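You operate a simulated robot arm through the tools that you are given. There is no shell and no other tool. Be economical: measure what you need, move in short steps, check, and stop when the job is done.

You run a simulated robot arm. Do the job below in one go: nothing can be reset, and whatever is moved stays where it is left.

TASK
Fetch the pressure switch with the smallest size on its label from the top of the steel workbench and set it on the silver blanking plate there.
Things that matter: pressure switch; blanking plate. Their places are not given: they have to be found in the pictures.

The check looks at the end state, three seconds after you hand in, the way a careful person would. Anything else that was tipped, shoved, dropped, spilled or broken makes it a failure.

THE ROBOT
A 7-joint arm with a two-finger parallel gripper, fixed in place. Base frame: the origin is at the foot of the arm, x ahead of it, y to its left, z up; the work surface is at about z = 900. Readings come in mm, degrees, newtons and seconds.
With the tool pointing down near the work surface it reaches from about 240 to 680 mm from the base axis. Its first joint turns from -66.0 to 66.0 degrees. Payload 2.4 kg.
The TCP is the grasp point between the finger pads, 30 mm short of the fingertips. In the tool frame z runs along the fingers and y along their closing line. Largest opening 94 mm; finger width 28, thickness 10; the body of the gripper, 50 by 96 mm, starts 55 mm behind the TCP.
Orientation is that of the tool frame in the base frame, as [roll, pitch, yaw] about the fixed x, y, z axes, in that order (R = Rz(yaw) Ry(pitch) Rx(roll)). With the fingers straight down and closing along the base's y, the tool's x points along the base's -x, its y along +y and its z along -z.

THE INTERFACE
- The arm moves only by the tool jog_arm. Its argument "deltas" is a list that holds one entry, the list of rows, each a list of 7 numbers: the shift along the base's x, y, z in mm, then the turn, a rotation vector about the base's x, y, z in degrees, then the gripper command, from -1 (shut) to 1 (fully open), values between in proportion. In form: [[[dx, dy, dz, wx, wy, wz, hand], ...]]. A call has 1 to 12 rows; each row shifts and turns the commanded pose from where the row before left it. Rows are played at 5 a second. More than 50 mm and 8.6 degrees between two rows, or a gripper value outside its range, and nothing of the call is played. Where a pose cannot be reached the arm comes as near as it can. A force on the tool above 40 N (or 10 N above the force at the start of the call, whichever is more), or a blocked arm, ends the call early, and 0.2 s more pass. The fingers move at their own pace (about 153 mm/s each) and stop on an object; they squeeze with about 32 N. The grip force told is the motor's: it shows also when the fingers shut on nothing. Time passes only in rows, and 0.2 s behind the last, so rows that do not move let the fingers close. It gives the time, the measured TCP pose, the force on the tool (base axes), the opening and the grip force at its end, in the units of the frame above (readings bear some noise), and new pictures: "views" is both (left out), scene, wrist or none.
- Cameras (640 x 400 px; columns grow to the right, rows downward): "scene" is fixed at [46.2, 473.8, 1464.5]; the picture's right is [-0.70, -0.71, 0.00], its down [-0.27, 0.26, -0.93] and it looks along [0.66, -0.65, -0.37] (base axes); focal length 333 px, centre (320, 200). "wrist" rides on the gripper at [76, 14, -102] in the tool frame; the picture's right is [-0.18, 0.98, 0.00], its down [-0.75, -0.14, -0.64] and it looks along [-0.63, -0.12, 0.77] (tool axes); focal length 243 px, centre (320, 200).
- locate(camera, pixels): for up to 12 pixels [column, row] of the newest picture of that camera ("zoom" is the newest enlarged one), the place [x, y, z] in the base frame of the surface seen there, good to about 3 mm. The clock stands still meanwhile.
- close_up(camera, box): a new picture of the part [left, top, right, bottom] of that camera's present view, enlarged. The clock stands still meanwhile.
- job_done(): hands the job in; it is judged then, once.

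Go step by step. Measure first, check grasps and placings, and put right what went wrong. The budget is 60 turns and 170 pictures, counting those below and the enlarged ones. Unless the task says otherwise, let go and move clear before handing in, and close with one line.

The tools are called after "Request:" by a JSON object that holds its "fn" and its "kwargs". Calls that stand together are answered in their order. jog_arm: Moves the arm, as the interface text tells. Its arguments: {"type":"object","properties":{"deltas":{"type":"array","items":{"type":"array","items":{"type":"array","items":{"type":"number"}}}},"views":{"type":"string","enum":["both","scene","wrist","none"]}},"required":["deltas"]} The other tools are called the same way: locate (camera, pixels) gives the place of the surface under pixels of a picture; close_up (camera, box) takes an enlarged picture of a part of a camera's view; job_done () hands the job in.

At the start:

```text
t: 0.0
eef_pos: [418.4, 17.6, 1222.9]
ee_rot: [-180.0, 0.0, 180.0]
wrist_force: [-0.9, 0.2, 0.2]
grip_width: 93.9
grip_force: 0.2
```

scene: 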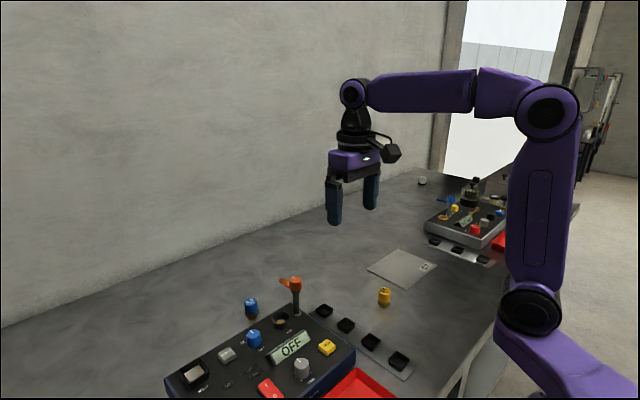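
wrist: 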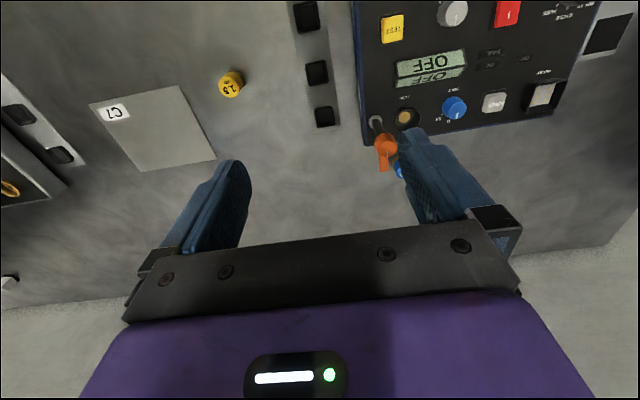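

The pictures show small cylinders at scene (251,307), (384,297) and (422,180), and a silver plate at (402,267). I'll enlarge these to read the labels.

Request:
{"fn": "close_up", "kwargs": {"camera": "scene", "box": [340, 240, 450, 310]}}

Request:
{"fn": "close_up", "kwargs": {"camera": "scene", "box": [220, 270, 320, 335]}}

Request:
{"fn": "close_up", "kwargs": {"camera": "scene", "box": [400, 160, 520, 270]}}

Request:
{"fn": "close_up", "kwargs": {"camera": "wrist", "box": [200, 50, 270, 110]}}

Request:
{"fn": "locate", "kwargs": {"camera": "scene", "pixels": [[384, 290], [251, 300], [422, 180], [402, 267], [367, 268], [400, 249], [437, 267], [408, 289], [296, 282], [384, 304], [251, 316]]}}

```text
5.71 times, centred on (395, 275) of scene
```

zoom: 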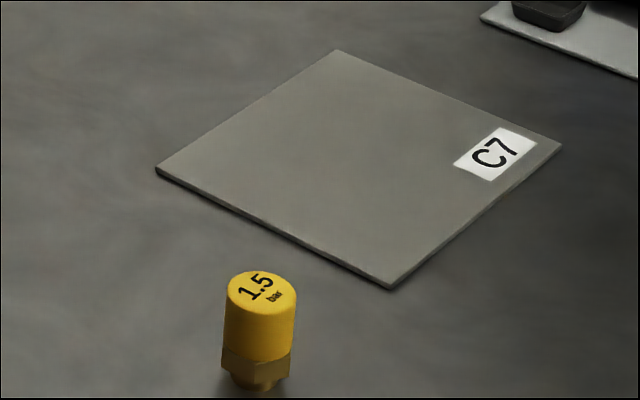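

```text
6.15 times, centred on (270, 302) of scene
```

zoom: 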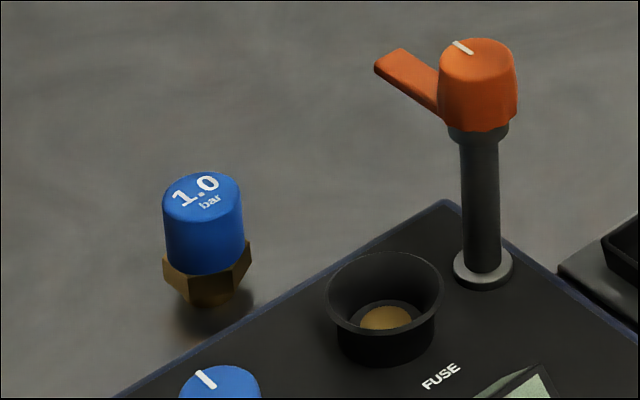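

```text
3.64 times, centred on (460, 215) of scene
```

zoom: 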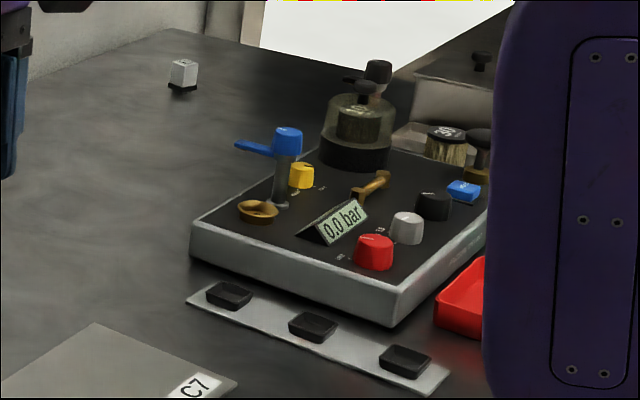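

```text
6.67 times, centred on (235, 80) of wrist
```

zoom: 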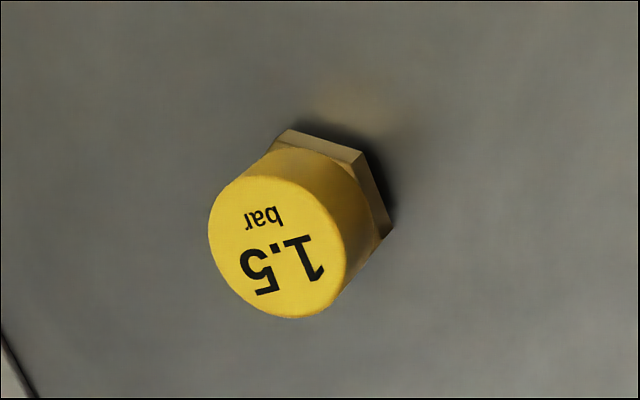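

```text
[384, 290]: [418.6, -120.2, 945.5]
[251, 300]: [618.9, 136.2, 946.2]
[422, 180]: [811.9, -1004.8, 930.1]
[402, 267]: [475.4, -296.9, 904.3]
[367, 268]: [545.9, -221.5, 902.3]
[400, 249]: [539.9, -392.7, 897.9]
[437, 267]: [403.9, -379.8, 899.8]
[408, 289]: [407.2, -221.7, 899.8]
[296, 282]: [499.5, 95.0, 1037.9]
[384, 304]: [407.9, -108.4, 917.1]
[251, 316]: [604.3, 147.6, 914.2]
```

Yellow reads 1.5 bar and blue reads 1.0 bar. I'll check the far objects for further switches before deciding.

Request:
{"fn": "close_up", "kwargs": {"camera": "scene", "box": [455, 165, 515, 215]}}

Request:
{"fn": "close_up", "kwargs": {"camera": "scene", "box": [405, 165, 445, 195]}}

Request:
{"fn": "close_up", "kwargs": {"camera": "scene", "box": [160, 290, 420, 400]}}

Request:
{"fn": "close_up", "kwargs": {"camera": "wrist", "box": [340, 0, 640, 200]}}

Request:
{"fn": "locate", "kwargs": {"camera": "scene", "pixels": [[475, 185], [502, 178], [322, 312], [290, 335], [398, 362], [480, 230]]}}

```text
8.00 times, centred on (485, 190) of scene
```

zoom: 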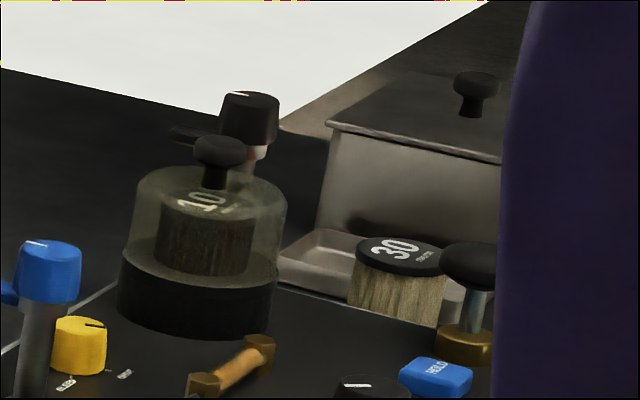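

```text
13.33 times, centred on (425, 180) of scene
```

zoom: 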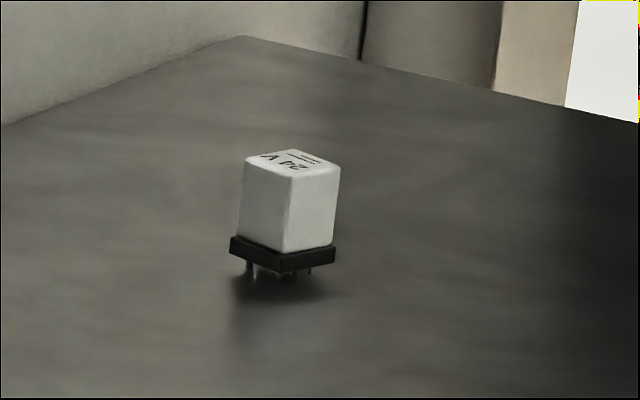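

```text
2.46 times, centred on (290, 345) of scene
```

zoom: 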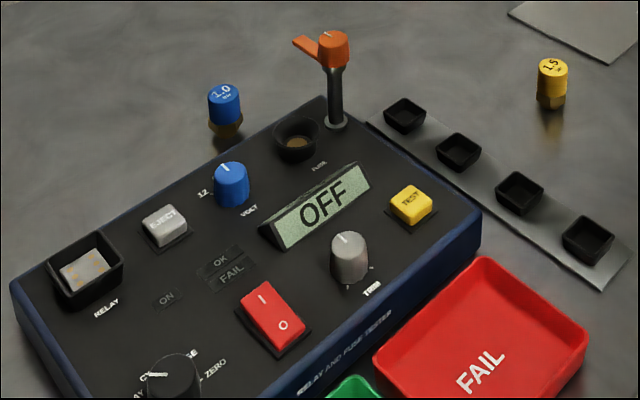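

```text
2.00 times, centred on (490, 100) of wrist
```

zoom: 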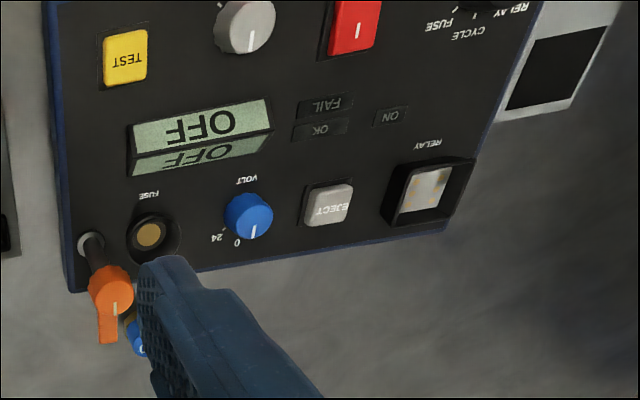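

```text
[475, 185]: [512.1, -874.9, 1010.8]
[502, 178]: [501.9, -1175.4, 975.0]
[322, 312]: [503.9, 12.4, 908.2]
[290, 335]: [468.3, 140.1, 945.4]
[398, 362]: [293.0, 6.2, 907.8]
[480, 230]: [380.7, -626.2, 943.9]
```

So far the candidates are blue 1.0 and yellow 1.5. I'll sweep the wrist camera, staying high, over parts of the bench not yet seen.

Request:
{"fn": "jog_arm", "kwargs": {"deltas": [[[-30, -45, 0, 0, 0, 0, 1], [-30, -45, 0, 0, 0, 0, 1], [-30, -45, 0, 0, 0, 0, 1], [-20, -45, 0, 0, 0, 0, 1], [0, -45, 0, 0, 0, 0, 1], [0, -45, 0, 0, 0, 0, 1], [0, 0, 0, 0, 0, 0, 1]]]}}

```text
refused: row 1 steps farther than a row can; nothing moved
```

The first row stepped too far, so I'll shorten the steps.

Request:
{"fn": "jog_arm", "kwargs": {"deltas": [[[-20, -42, 0, 0, 0, 0, 1], [-20, -42, 0, 0, 0, 0, 1], [-20, -42, 0, 0, 0, 0, 1], [-20, -42, 0, 0, 0, 0, 1], [-10, -42, 0, 0, 0, 0, 1], [0, -42, 0, 0, 0, 0, 1], [0, 0, 0, 0, 0, 0, 1]]]}}

```text
t: 1.6
eef_pos: [329.8, -235.6, 1223.8]
ee_rot: [180.0, 0.0, 179.9]
wrist_force: [0.1, -0.3, 0.2]
grip_width: 93.9
grip_force: 0.1
```

scene: 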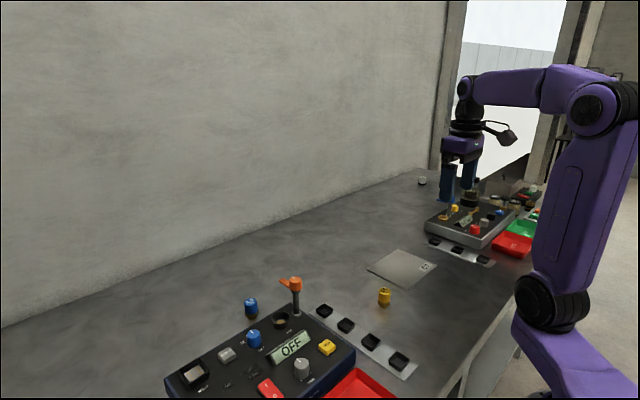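
wrist: 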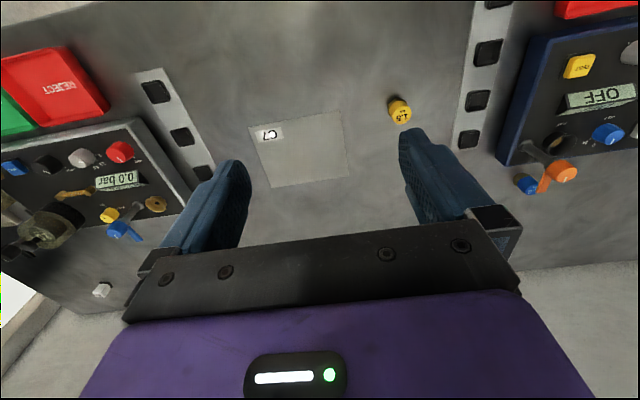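

No other switch shows up, only a relay near the far console. I'll measure the blue switch, the orange lever next to it and the plate.

Request:
{"fn": "close_up", "kwargs": {"camera": "scene", "box": [230, 270, 330, 335]}}

Request:
{"fn": "close_up", "kwargs": {"camera": "wrist", "box": [490, 110, 640, 210]}}

Request:
{"fn": "locate", "kwargs": {"camera": "zoom", "pixels": [[155, 310], [120, 320], [190, 320], [280, 325], [225, 385], [260, 350], [310, 255], [80, 210], [150, 295], [150, 340]]}}

Request:
{"fn": "locate", "kwargs": {"camera": "wrist", "pixels": [[254, 130], [271, 188], [351, 177], [340, 113], [525, 182], [268, 133]]}}

```text
6.15 times, centred on (280, 302) of scene
```

zoom: 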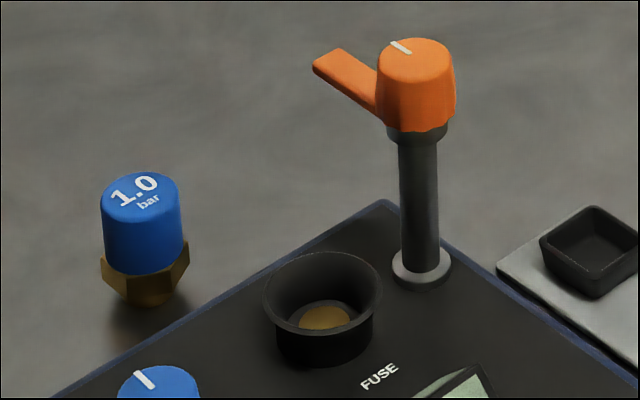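

```text
4.00 times, centred on (565, 160) of wrist
```

zoom: 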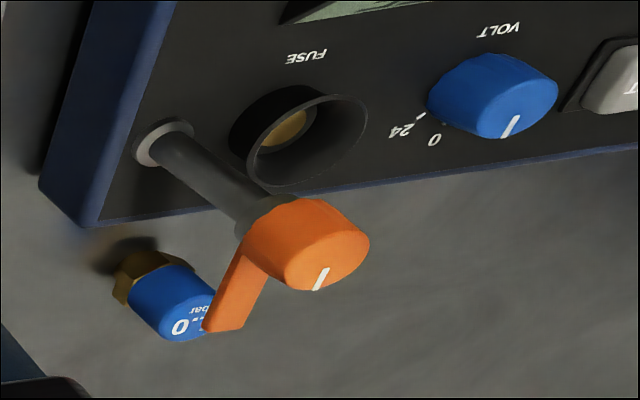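

```text
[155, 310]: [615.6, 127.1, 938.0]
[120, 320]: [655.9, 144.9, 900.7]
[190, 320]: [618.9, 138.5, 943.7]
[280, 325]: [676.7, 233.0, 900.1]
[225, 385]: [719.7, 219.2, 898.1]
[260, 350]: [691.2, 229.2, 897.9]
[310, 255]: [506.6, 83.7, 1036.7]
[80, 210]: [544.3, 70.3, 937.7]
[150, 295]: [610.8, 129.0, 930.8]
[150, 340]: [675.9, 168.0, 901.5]
```

```text
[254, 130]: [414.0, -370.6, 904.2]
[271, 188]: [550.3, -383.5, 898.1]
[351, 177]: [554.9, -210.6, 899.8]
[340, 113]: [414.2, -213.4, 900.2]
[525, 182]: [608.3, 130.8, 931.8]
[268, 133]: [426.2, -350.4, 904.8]
```

Blue is about 46 mm tall with its centre near (621,138), and the plate centre is near (480,-297). I'll measure the lever flag and the console's back edge for clearance.

Request:
{"fn": "locate", "kwargs": {"camera": "scene", "pixels": [[281, 279], [285, 280], [290, 284], [290, 303], [270, 316], [262, 320], [245, 301], [257, 301], [251, 302], [251, 298], [246, 312]]}}

Request:
{"fn": "jog_arm", "kwargs": {"deltas": [[[30, 35, 0, 0, 0, -5, 1], [30, 35, 0, 0, 0, -5, 1], [30, 35, 0, 0, 0, -5, 1], [30, 35, 0, 0, 0, -5, 1], [30, 35, 0, 0, 0, -5, 1], [30, 35, 0, 0, 0, -5, 1], [30, 35, 0, 0, 0, 0, 1], [30, 35, 0, 0, 0, 0, 1], [30, 35, 0, 0, 0, 0, 1], [21, 35, 0, 0, 0, 0, 1], [0, 24, 0, 0, 0, 0, 1], [0, 0, 0, 0, 0, 0, 1]]]}}

```text
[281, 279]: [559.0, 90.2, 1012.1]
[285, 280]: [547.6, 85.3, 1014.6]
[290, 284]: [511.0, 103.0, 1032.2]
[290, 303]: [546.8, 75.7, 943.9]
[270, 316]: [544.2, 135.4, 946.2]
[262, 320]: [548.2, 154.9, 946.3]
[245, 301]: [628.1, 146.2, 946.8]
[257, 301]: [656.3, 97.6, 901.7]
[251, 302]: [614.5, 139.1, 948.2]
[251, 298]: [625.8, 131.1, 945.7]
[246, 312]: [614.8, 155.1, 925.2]
```

```text
t: 4.2
eef_pos: [599.7, 108.6, 1222.5]
ee_rot: [-179.9, 0.0, 150.0]
wrist_force: [-0.7, 0.1, 0.2]
grip_width: 94.2
grip_force: 0.1
out of reach, approached as far as the arm can: row 10, 11
```

scene: 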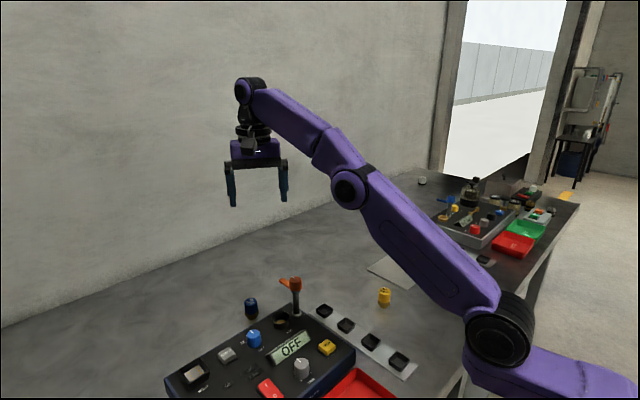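
wrist: 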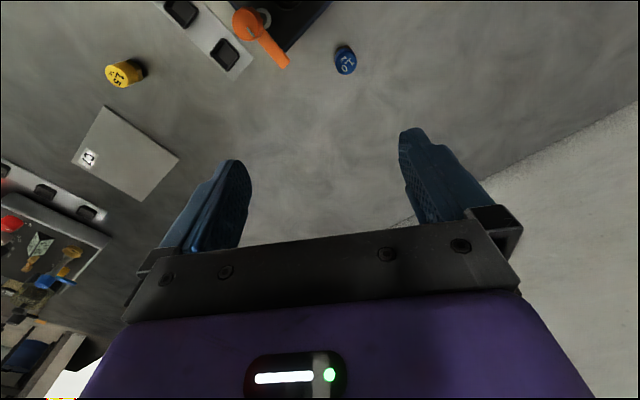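

At this height the arm can't get all the way over the switch, and the flag tip is at about (559,90,1013). I'll turn back 15°, lower while closing in on (620,138), and re-measure the switch.

Request:
{"fn": "close_up", "kwargs": {"camera": "wrist", "box": [310, 35, 390, 85]}}

Request:
{"fn": "locate", "kwargs": {"camera": "wrist", "pixels": [[345, 64], [338, 64], [353, 62], [345, 70], [346, 58]]}}

Request:
{"fn": "jog_arm", "kwargs": {"deltas": [[[0, 0, -45, 0, 0, 5, 0.4], [0, 0, -45, 0, 0, 5, 0.4], [0, 0, -45, 0, 0, 5, 0.4], [0, 0, 0, 0, 0, 0, 0.4]]]}}

```text
8.00 times, centred on (350, 60) of wrist
```

zoom: 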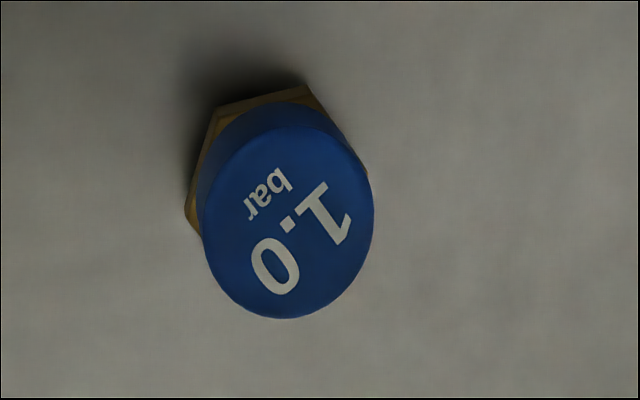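

```text
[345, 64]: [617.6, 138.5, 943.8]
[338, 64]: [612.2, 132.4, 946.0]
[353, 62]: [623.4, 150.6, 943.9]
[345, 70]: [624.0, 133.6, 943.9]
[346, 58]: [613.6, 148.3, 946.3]
```

```text
t: 5.2
eef_pos: [598.2, 107.6, 1088.2]
ee_rot: [-180.0, 0.0, 165.1]
wrist_force: [0.5, 0.3, -0.1]
grip_width: 65.9
grip_force: 0.1
```

scene: 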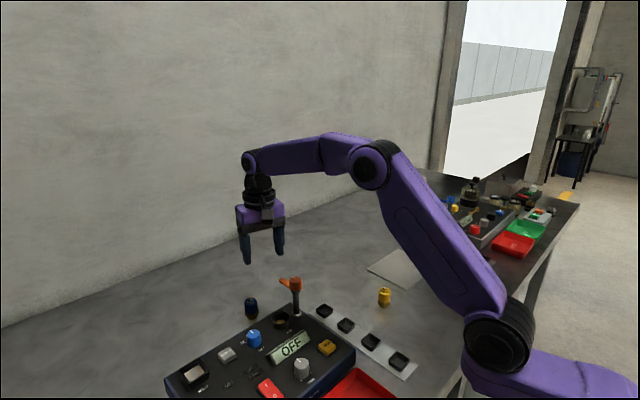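
wrist: 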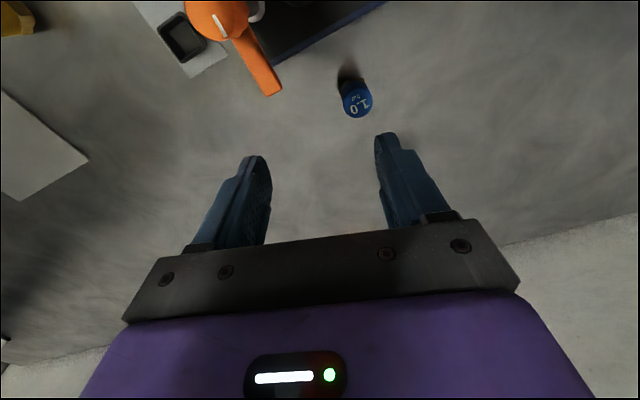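

The switch's top centre measures about (618,140). I'll move above it and lower partway.

Request:
{"fn": "jog_arm", "kwargs": {"deltas": [[[20, 32, 0, 0, 0, 0, 0.4], [0, 0, -30, 0, 0, 0, 0.4], [0, 0, -30, 0, 0, 0, 0.4], [0, 0, 0, 0, 0, 0, 0.4]]]}}

```text
t: 6.2
eef_pos: [618.9, 140.3, 1028.5]
ee_rot: [180.0, 0.0, 165.1]
wrist_force: [-0.4, 0.0, 0.9]
grip_width: 65.9
grip_force: 0.0
```

scene: 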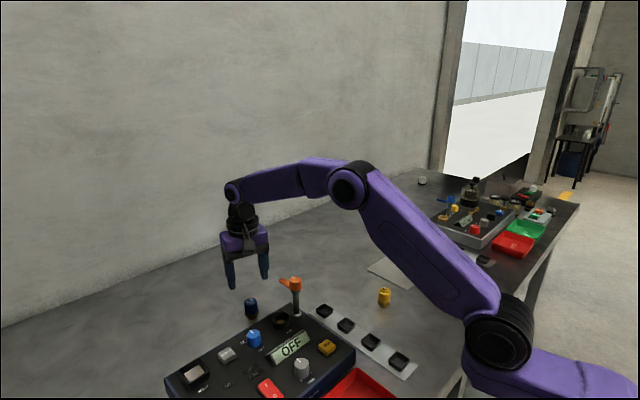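
wrist: 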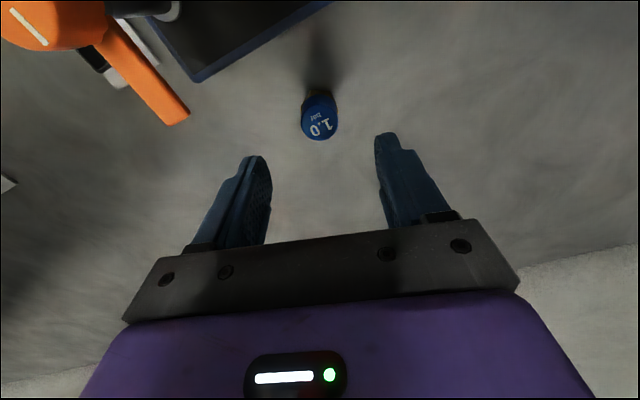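

The switch is between the fingers in the wrist view at (319,125). I'll re-measure it and go down to about TCP z 965.

Request:
{"fn": "locate", "kwargs": {"camera": "wrist", "pixels": [[304, 126], [335, 124], [319, 112], [320, 138], [320, 126], [180, 118]]}}

Request:
{"fn": "jog_arm", "kwargs": {"deltas": [[[0, 0, -20, 0, 0, 0, 0.4], [0, 0, -20, 0, 0, 0, 0.4], [0, 0, -20, 0, 0, 0, 0.4], [0, 0, 0, 0, 0, 0, 0.4]]]}}

```text
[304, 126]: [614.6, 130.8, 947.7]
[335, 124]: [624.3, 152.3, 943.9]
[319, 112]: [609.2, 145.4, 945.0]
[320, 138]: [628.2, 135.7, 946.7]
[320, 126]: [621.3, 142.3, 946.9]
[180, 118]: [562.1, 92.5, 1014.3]
```

```text
t: 7.2
eef_pos: [618.4, 139.5, 967.4]
ee_rot: [-180.0, 0.1, 165.0]
wrist_force: [-0.2, -0.6, -0.4]
grip_width: 65.5
grip_force: 0.2
```

scene: 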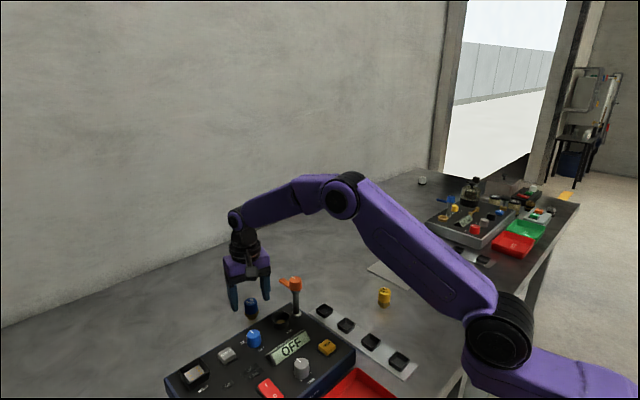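
wrist: 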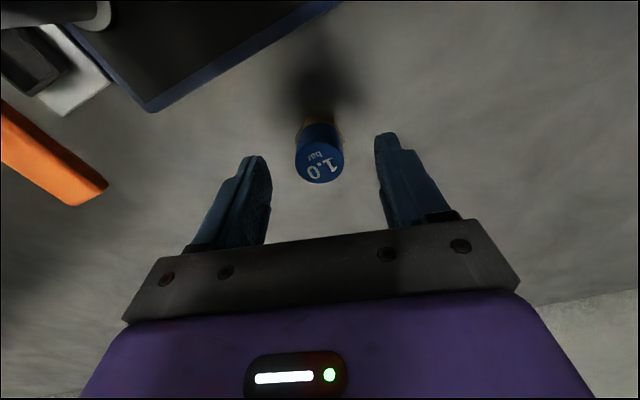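

It's aligned and the flag is clear of the gripper. I'll lower to about z 951 and close.

Request:
{"fn": "jog_arm", "kwargs": {"deltas": [[[1, 1.5, -16, 0, 0, 0, 0.4], [0, 0, 0, 0, 0, 0, 0.4], [0, 0, 0, 0, 0, 0, 0], [0, 0, 0, 0, 0, 0, -0.4], [0, 0, 0, 0, 0, 0, -1], [0, 0, 0, 0, 0, 0, -1]]]}}

```text
t: 8.6
eef_pos: [620.9, 141.7, 951.1]
ee_rot: [180.0, 0.1, 165.0]
wrist_force: [0.4, -1.3, 2.2]
grip_width: 29.4
grip_force: 31.7
```

scene: 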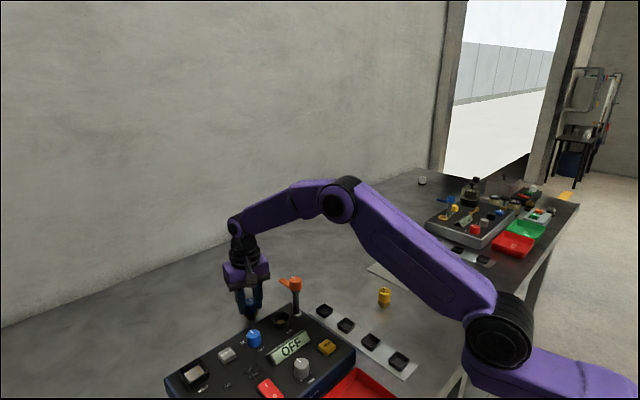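
wrist: 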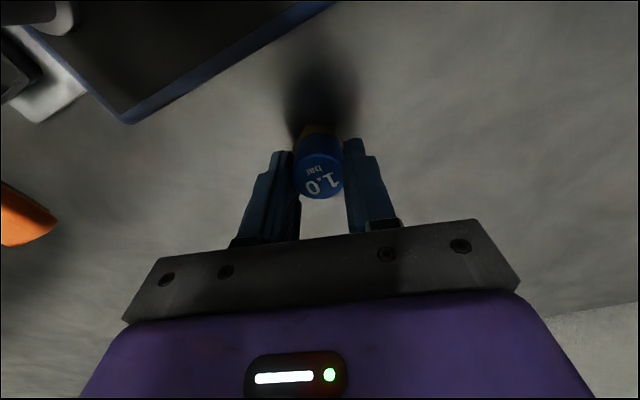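

It's held: opening 29.4 mm, grip 31.7 N. I'll lift straight up before crossing to the plate.

Request:
{"fn": "jog_arm", "kwargs": {"deltas": [[[0, 0, 20, 0, 0, 0, -1], [0, 0, 30, 0, 0, 0, -1], [0, 0, 40, 0, 0, 0, -1], [0, -10, 40, 0, 0, 0, -1], [-20, -35, 20, 0, 0, 0, -1], [-20, -40, 10, 0, 0, 0, -1], [-10, -45, 10, 0, 0, 0, -1], [-10, -45, 0, 0, 0, 0, -1], [0, 0, 0, 0, 0, 0, -1]]]}}

```text
t: 10.6
eef_pos: [560.9, -34.1, 1121.9]
ee_rot: [179.8, 0.1, 165.1]
wrist_force: [-0.2, -0.3, -1.9]
grip_width: 29.3
grip_force: 32.2
```

scene: 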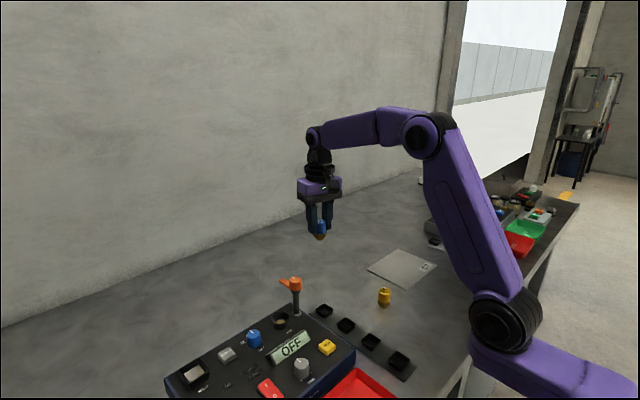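
wrist: 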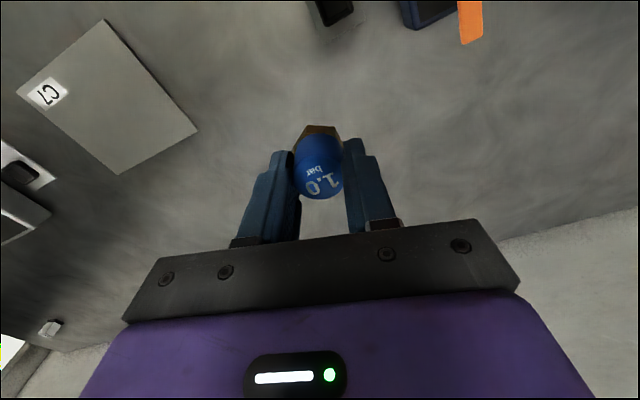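

The switch is held upright. I'll move above the plate centre, about (482,-292), and lower partway.

Request:
{"fn": "jog_arm", "kwargs": {"deltas": [[[-13, -43, 0, 0, 0, 0, -1], [-13, -43, 0, 0, 0, 0, -1], [-13, -43, 0, 0, 0, 0, -1], [-13, -43, 0, 0, 0, 0, -1], [-13, -43, 0, 0, 0, 0, -1], [-13, -43, 0, 0, 0, 0, -1], [0, 0, -40, 0, 0, 0, -1], [0, 0, -40, 0, 0, 0, -1], [0, 0, -40, 0, 0, 0, -1], [0, 0, -20, 0, 0, 0, -1], [0, 0, 0, 0, 0, 0, -1]]]}}

```text
t: 13.0
eef_pos: [483.2, -290.7, 980.2]
ee_rot: [180.0, 0.0, 165.0]
wrist_force: [-0.1, 0.0, -1.0]
grip_width: 29.4
grip_force: 31.6
```

scene: 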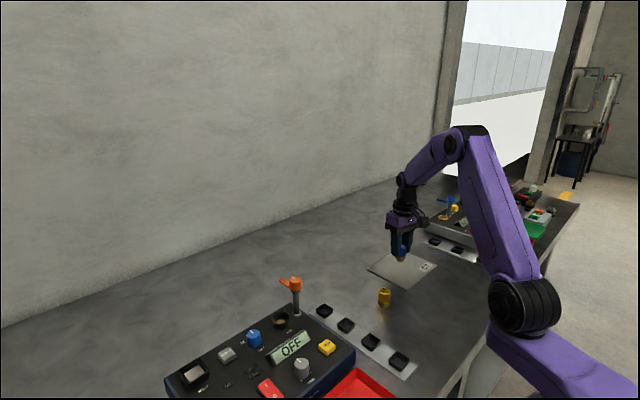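
wrist: 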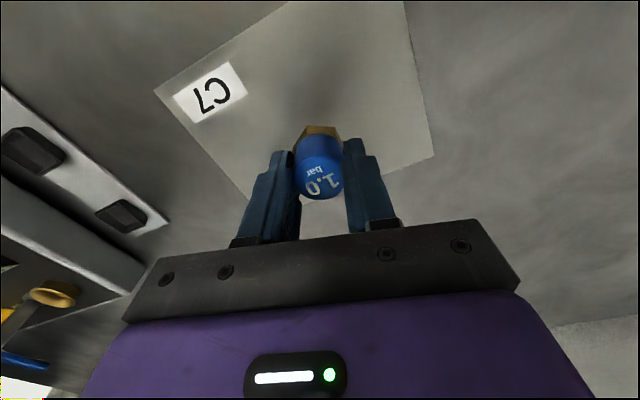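

It's over the plate. I'll lower gently, watching the force: the grasp was at z 951, so contact should come near 953.

Request:
{"fn": "jog_arm", "kwargs": {"deltas": [[[0, 0, -15, 0, 0, 0, -1], [0, 0, -7, 0, 0, 0, -1], [0, 0, -2, 0, 0, 0, -1], [0, 0, 0, 0, 0, 0, -1]]]}}

Request:
{"fn": "jog_arm", "kwargs": {"deltas": [[[0, 0, -1, 0, 0, 0, -1], [0, 0, 0, 0, 0, 0, -1]]], "views": "none"}}

Request:
{"fn": "jog_arm", "kwargs": {"deltas": [[[0, 0, -1, 0, 0, 0, -1], [0, 0, 0, 0, 0, 0, -1]]], "views": "none"}}

```text
t: 14.0
eef_pos: [482.3, -291.3, 956.9]
ee_rot: [179.9, 0.0, 165.1]
wrist_force: [0.5, -0.8, -0.6]
grip_width: 29.3
grip_force: 31.3
```

scene: 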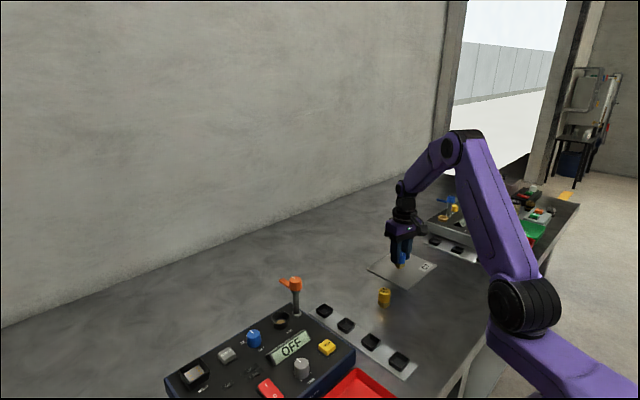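
wrist: 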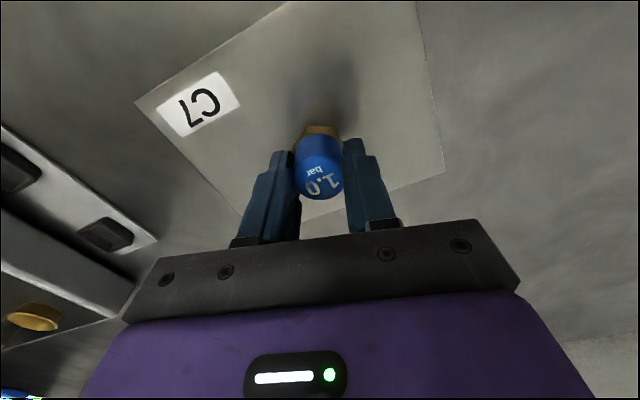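

```text
t: 14.6
eef_pos: [483.2, -291.9, 954.9]
ee_rot: [180.0, 0.0, 165.1]
wrist_force: [-0.8, 0.3, -1.7]
grip_width: 29.5
grip_force: 32.3
```

```text
t: 15.2
eef_pos: [482.6, -289.9, 954.3]
ee_rot: [180.0, 0.0, 164.9]
wrist_force: [0.4, 0.1, -2.3]
grip_width: 29.4
grip_force: 31.8
```

There's no contact force yet, so I'll go down in 1 mm steps.

Request:
{"fn": "jog_arm", "kwargs": {"deltas": [[[0, 0, -1, 0, 0, 0, -1], [0, 0, 0, 0, 0, 0, -1]]], "views": "none"}}

Request:
{"fn": "jog_arm", "kwargs": {"deltas": [[[0, 0, -0.7, 0, 0, 0, -1], [0, 0, 0, 0, 0, 0, -1]]], "views": "wrist"}}

```text
t: 15.8
eef_pos: [484.1, -290.8, 954.3]
ee_rot: [-180.0, -0.1, 165.0]
wrist_force: [-0.4, 0.4, 3.2]
grip_width: 29.3
grip_force: 32.2
```

```text
t: 16.4
eef_pos: [483.5, -290.2, 955.1]
ee_rot: [-180.0, 0.0, 165.0]
wrist_force: [-3.6, 2.5, 17.1]
grip_width: 29.4
grip_force: 31.9
```

wrist: 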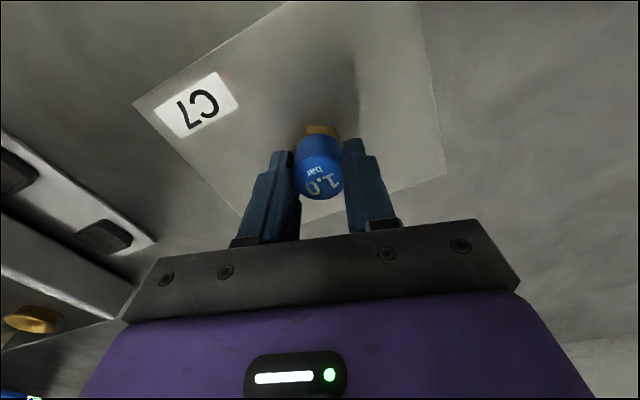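

The force is 17 N, so it's touching the plate. I'll back off 0.7 mm, open gently and rise.

Request:
{"fn": "jog_arm", "kwargs": {"deltas": [[[0, 0, 0.7, 0, 0, 0, -1], [0, 0, 0, 0, 0, 0, -0.3], [0, 0, 0, 0, 0, 0, 0], [0, 0, 0, 0, 0, 0, 0.4], [0, 0, 0, 0, 0, 0, 0.4], [0, 0, 20, 0, 0, 0, 0.4], [0, 0, 30, 0, 0, 0, 0.4], [0, 0, 40, 0, 0, 0, 0.4], [0, 0, 40, 0, 0, 0, 0.4], [0, 0, 0, 0, 0, 0, 0.4]]]}}

Request:
{"fn": "close_up", "kwargs": {"camera": "scene", "box": [350, 220, 460, 310]}}

```text
t: 18.6
eef_pos: [482.6, -292.0, 1084.7]
ee_rot: [-180.0, 0.1, 165.0]
wrist_force: [-0.4, 0.3, -0.8]
grip_width: 66.0
grip_force: 0.1
```

scene: 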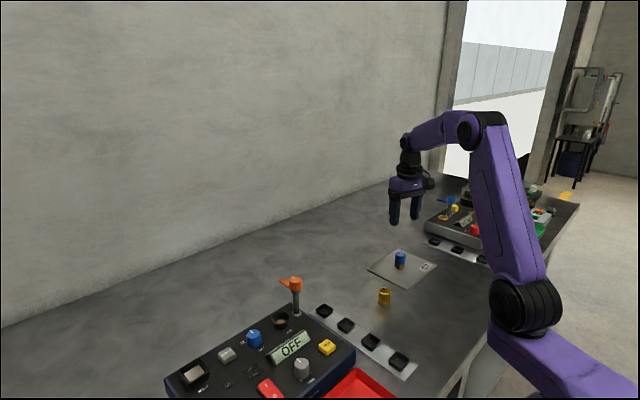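
wrist: 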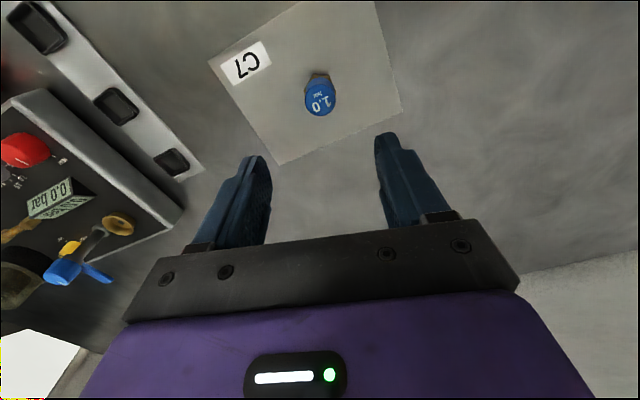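

```text
4.44 times, centred on (405, 265) of scene
```

zoom: 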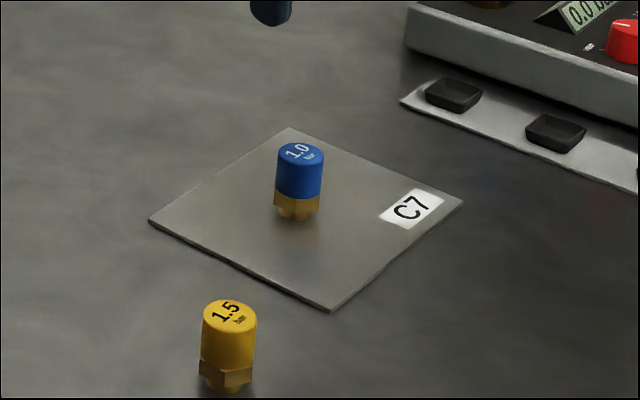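

The blue 1.0 bar switch stands upright on the plate, the yellow one is undisturbed and the gripper is clear. I'm handing in.

Request:
{"fn": "job_done", "kwargs": {}}

```text
The job is handed in.
```

I set the blue 1.0 bar pressure switch, the smaller of the two I found (the other is the yellow 1.5 bar), upright on the silver blanking plate marked C7; nothing else was disturbed that I could see.
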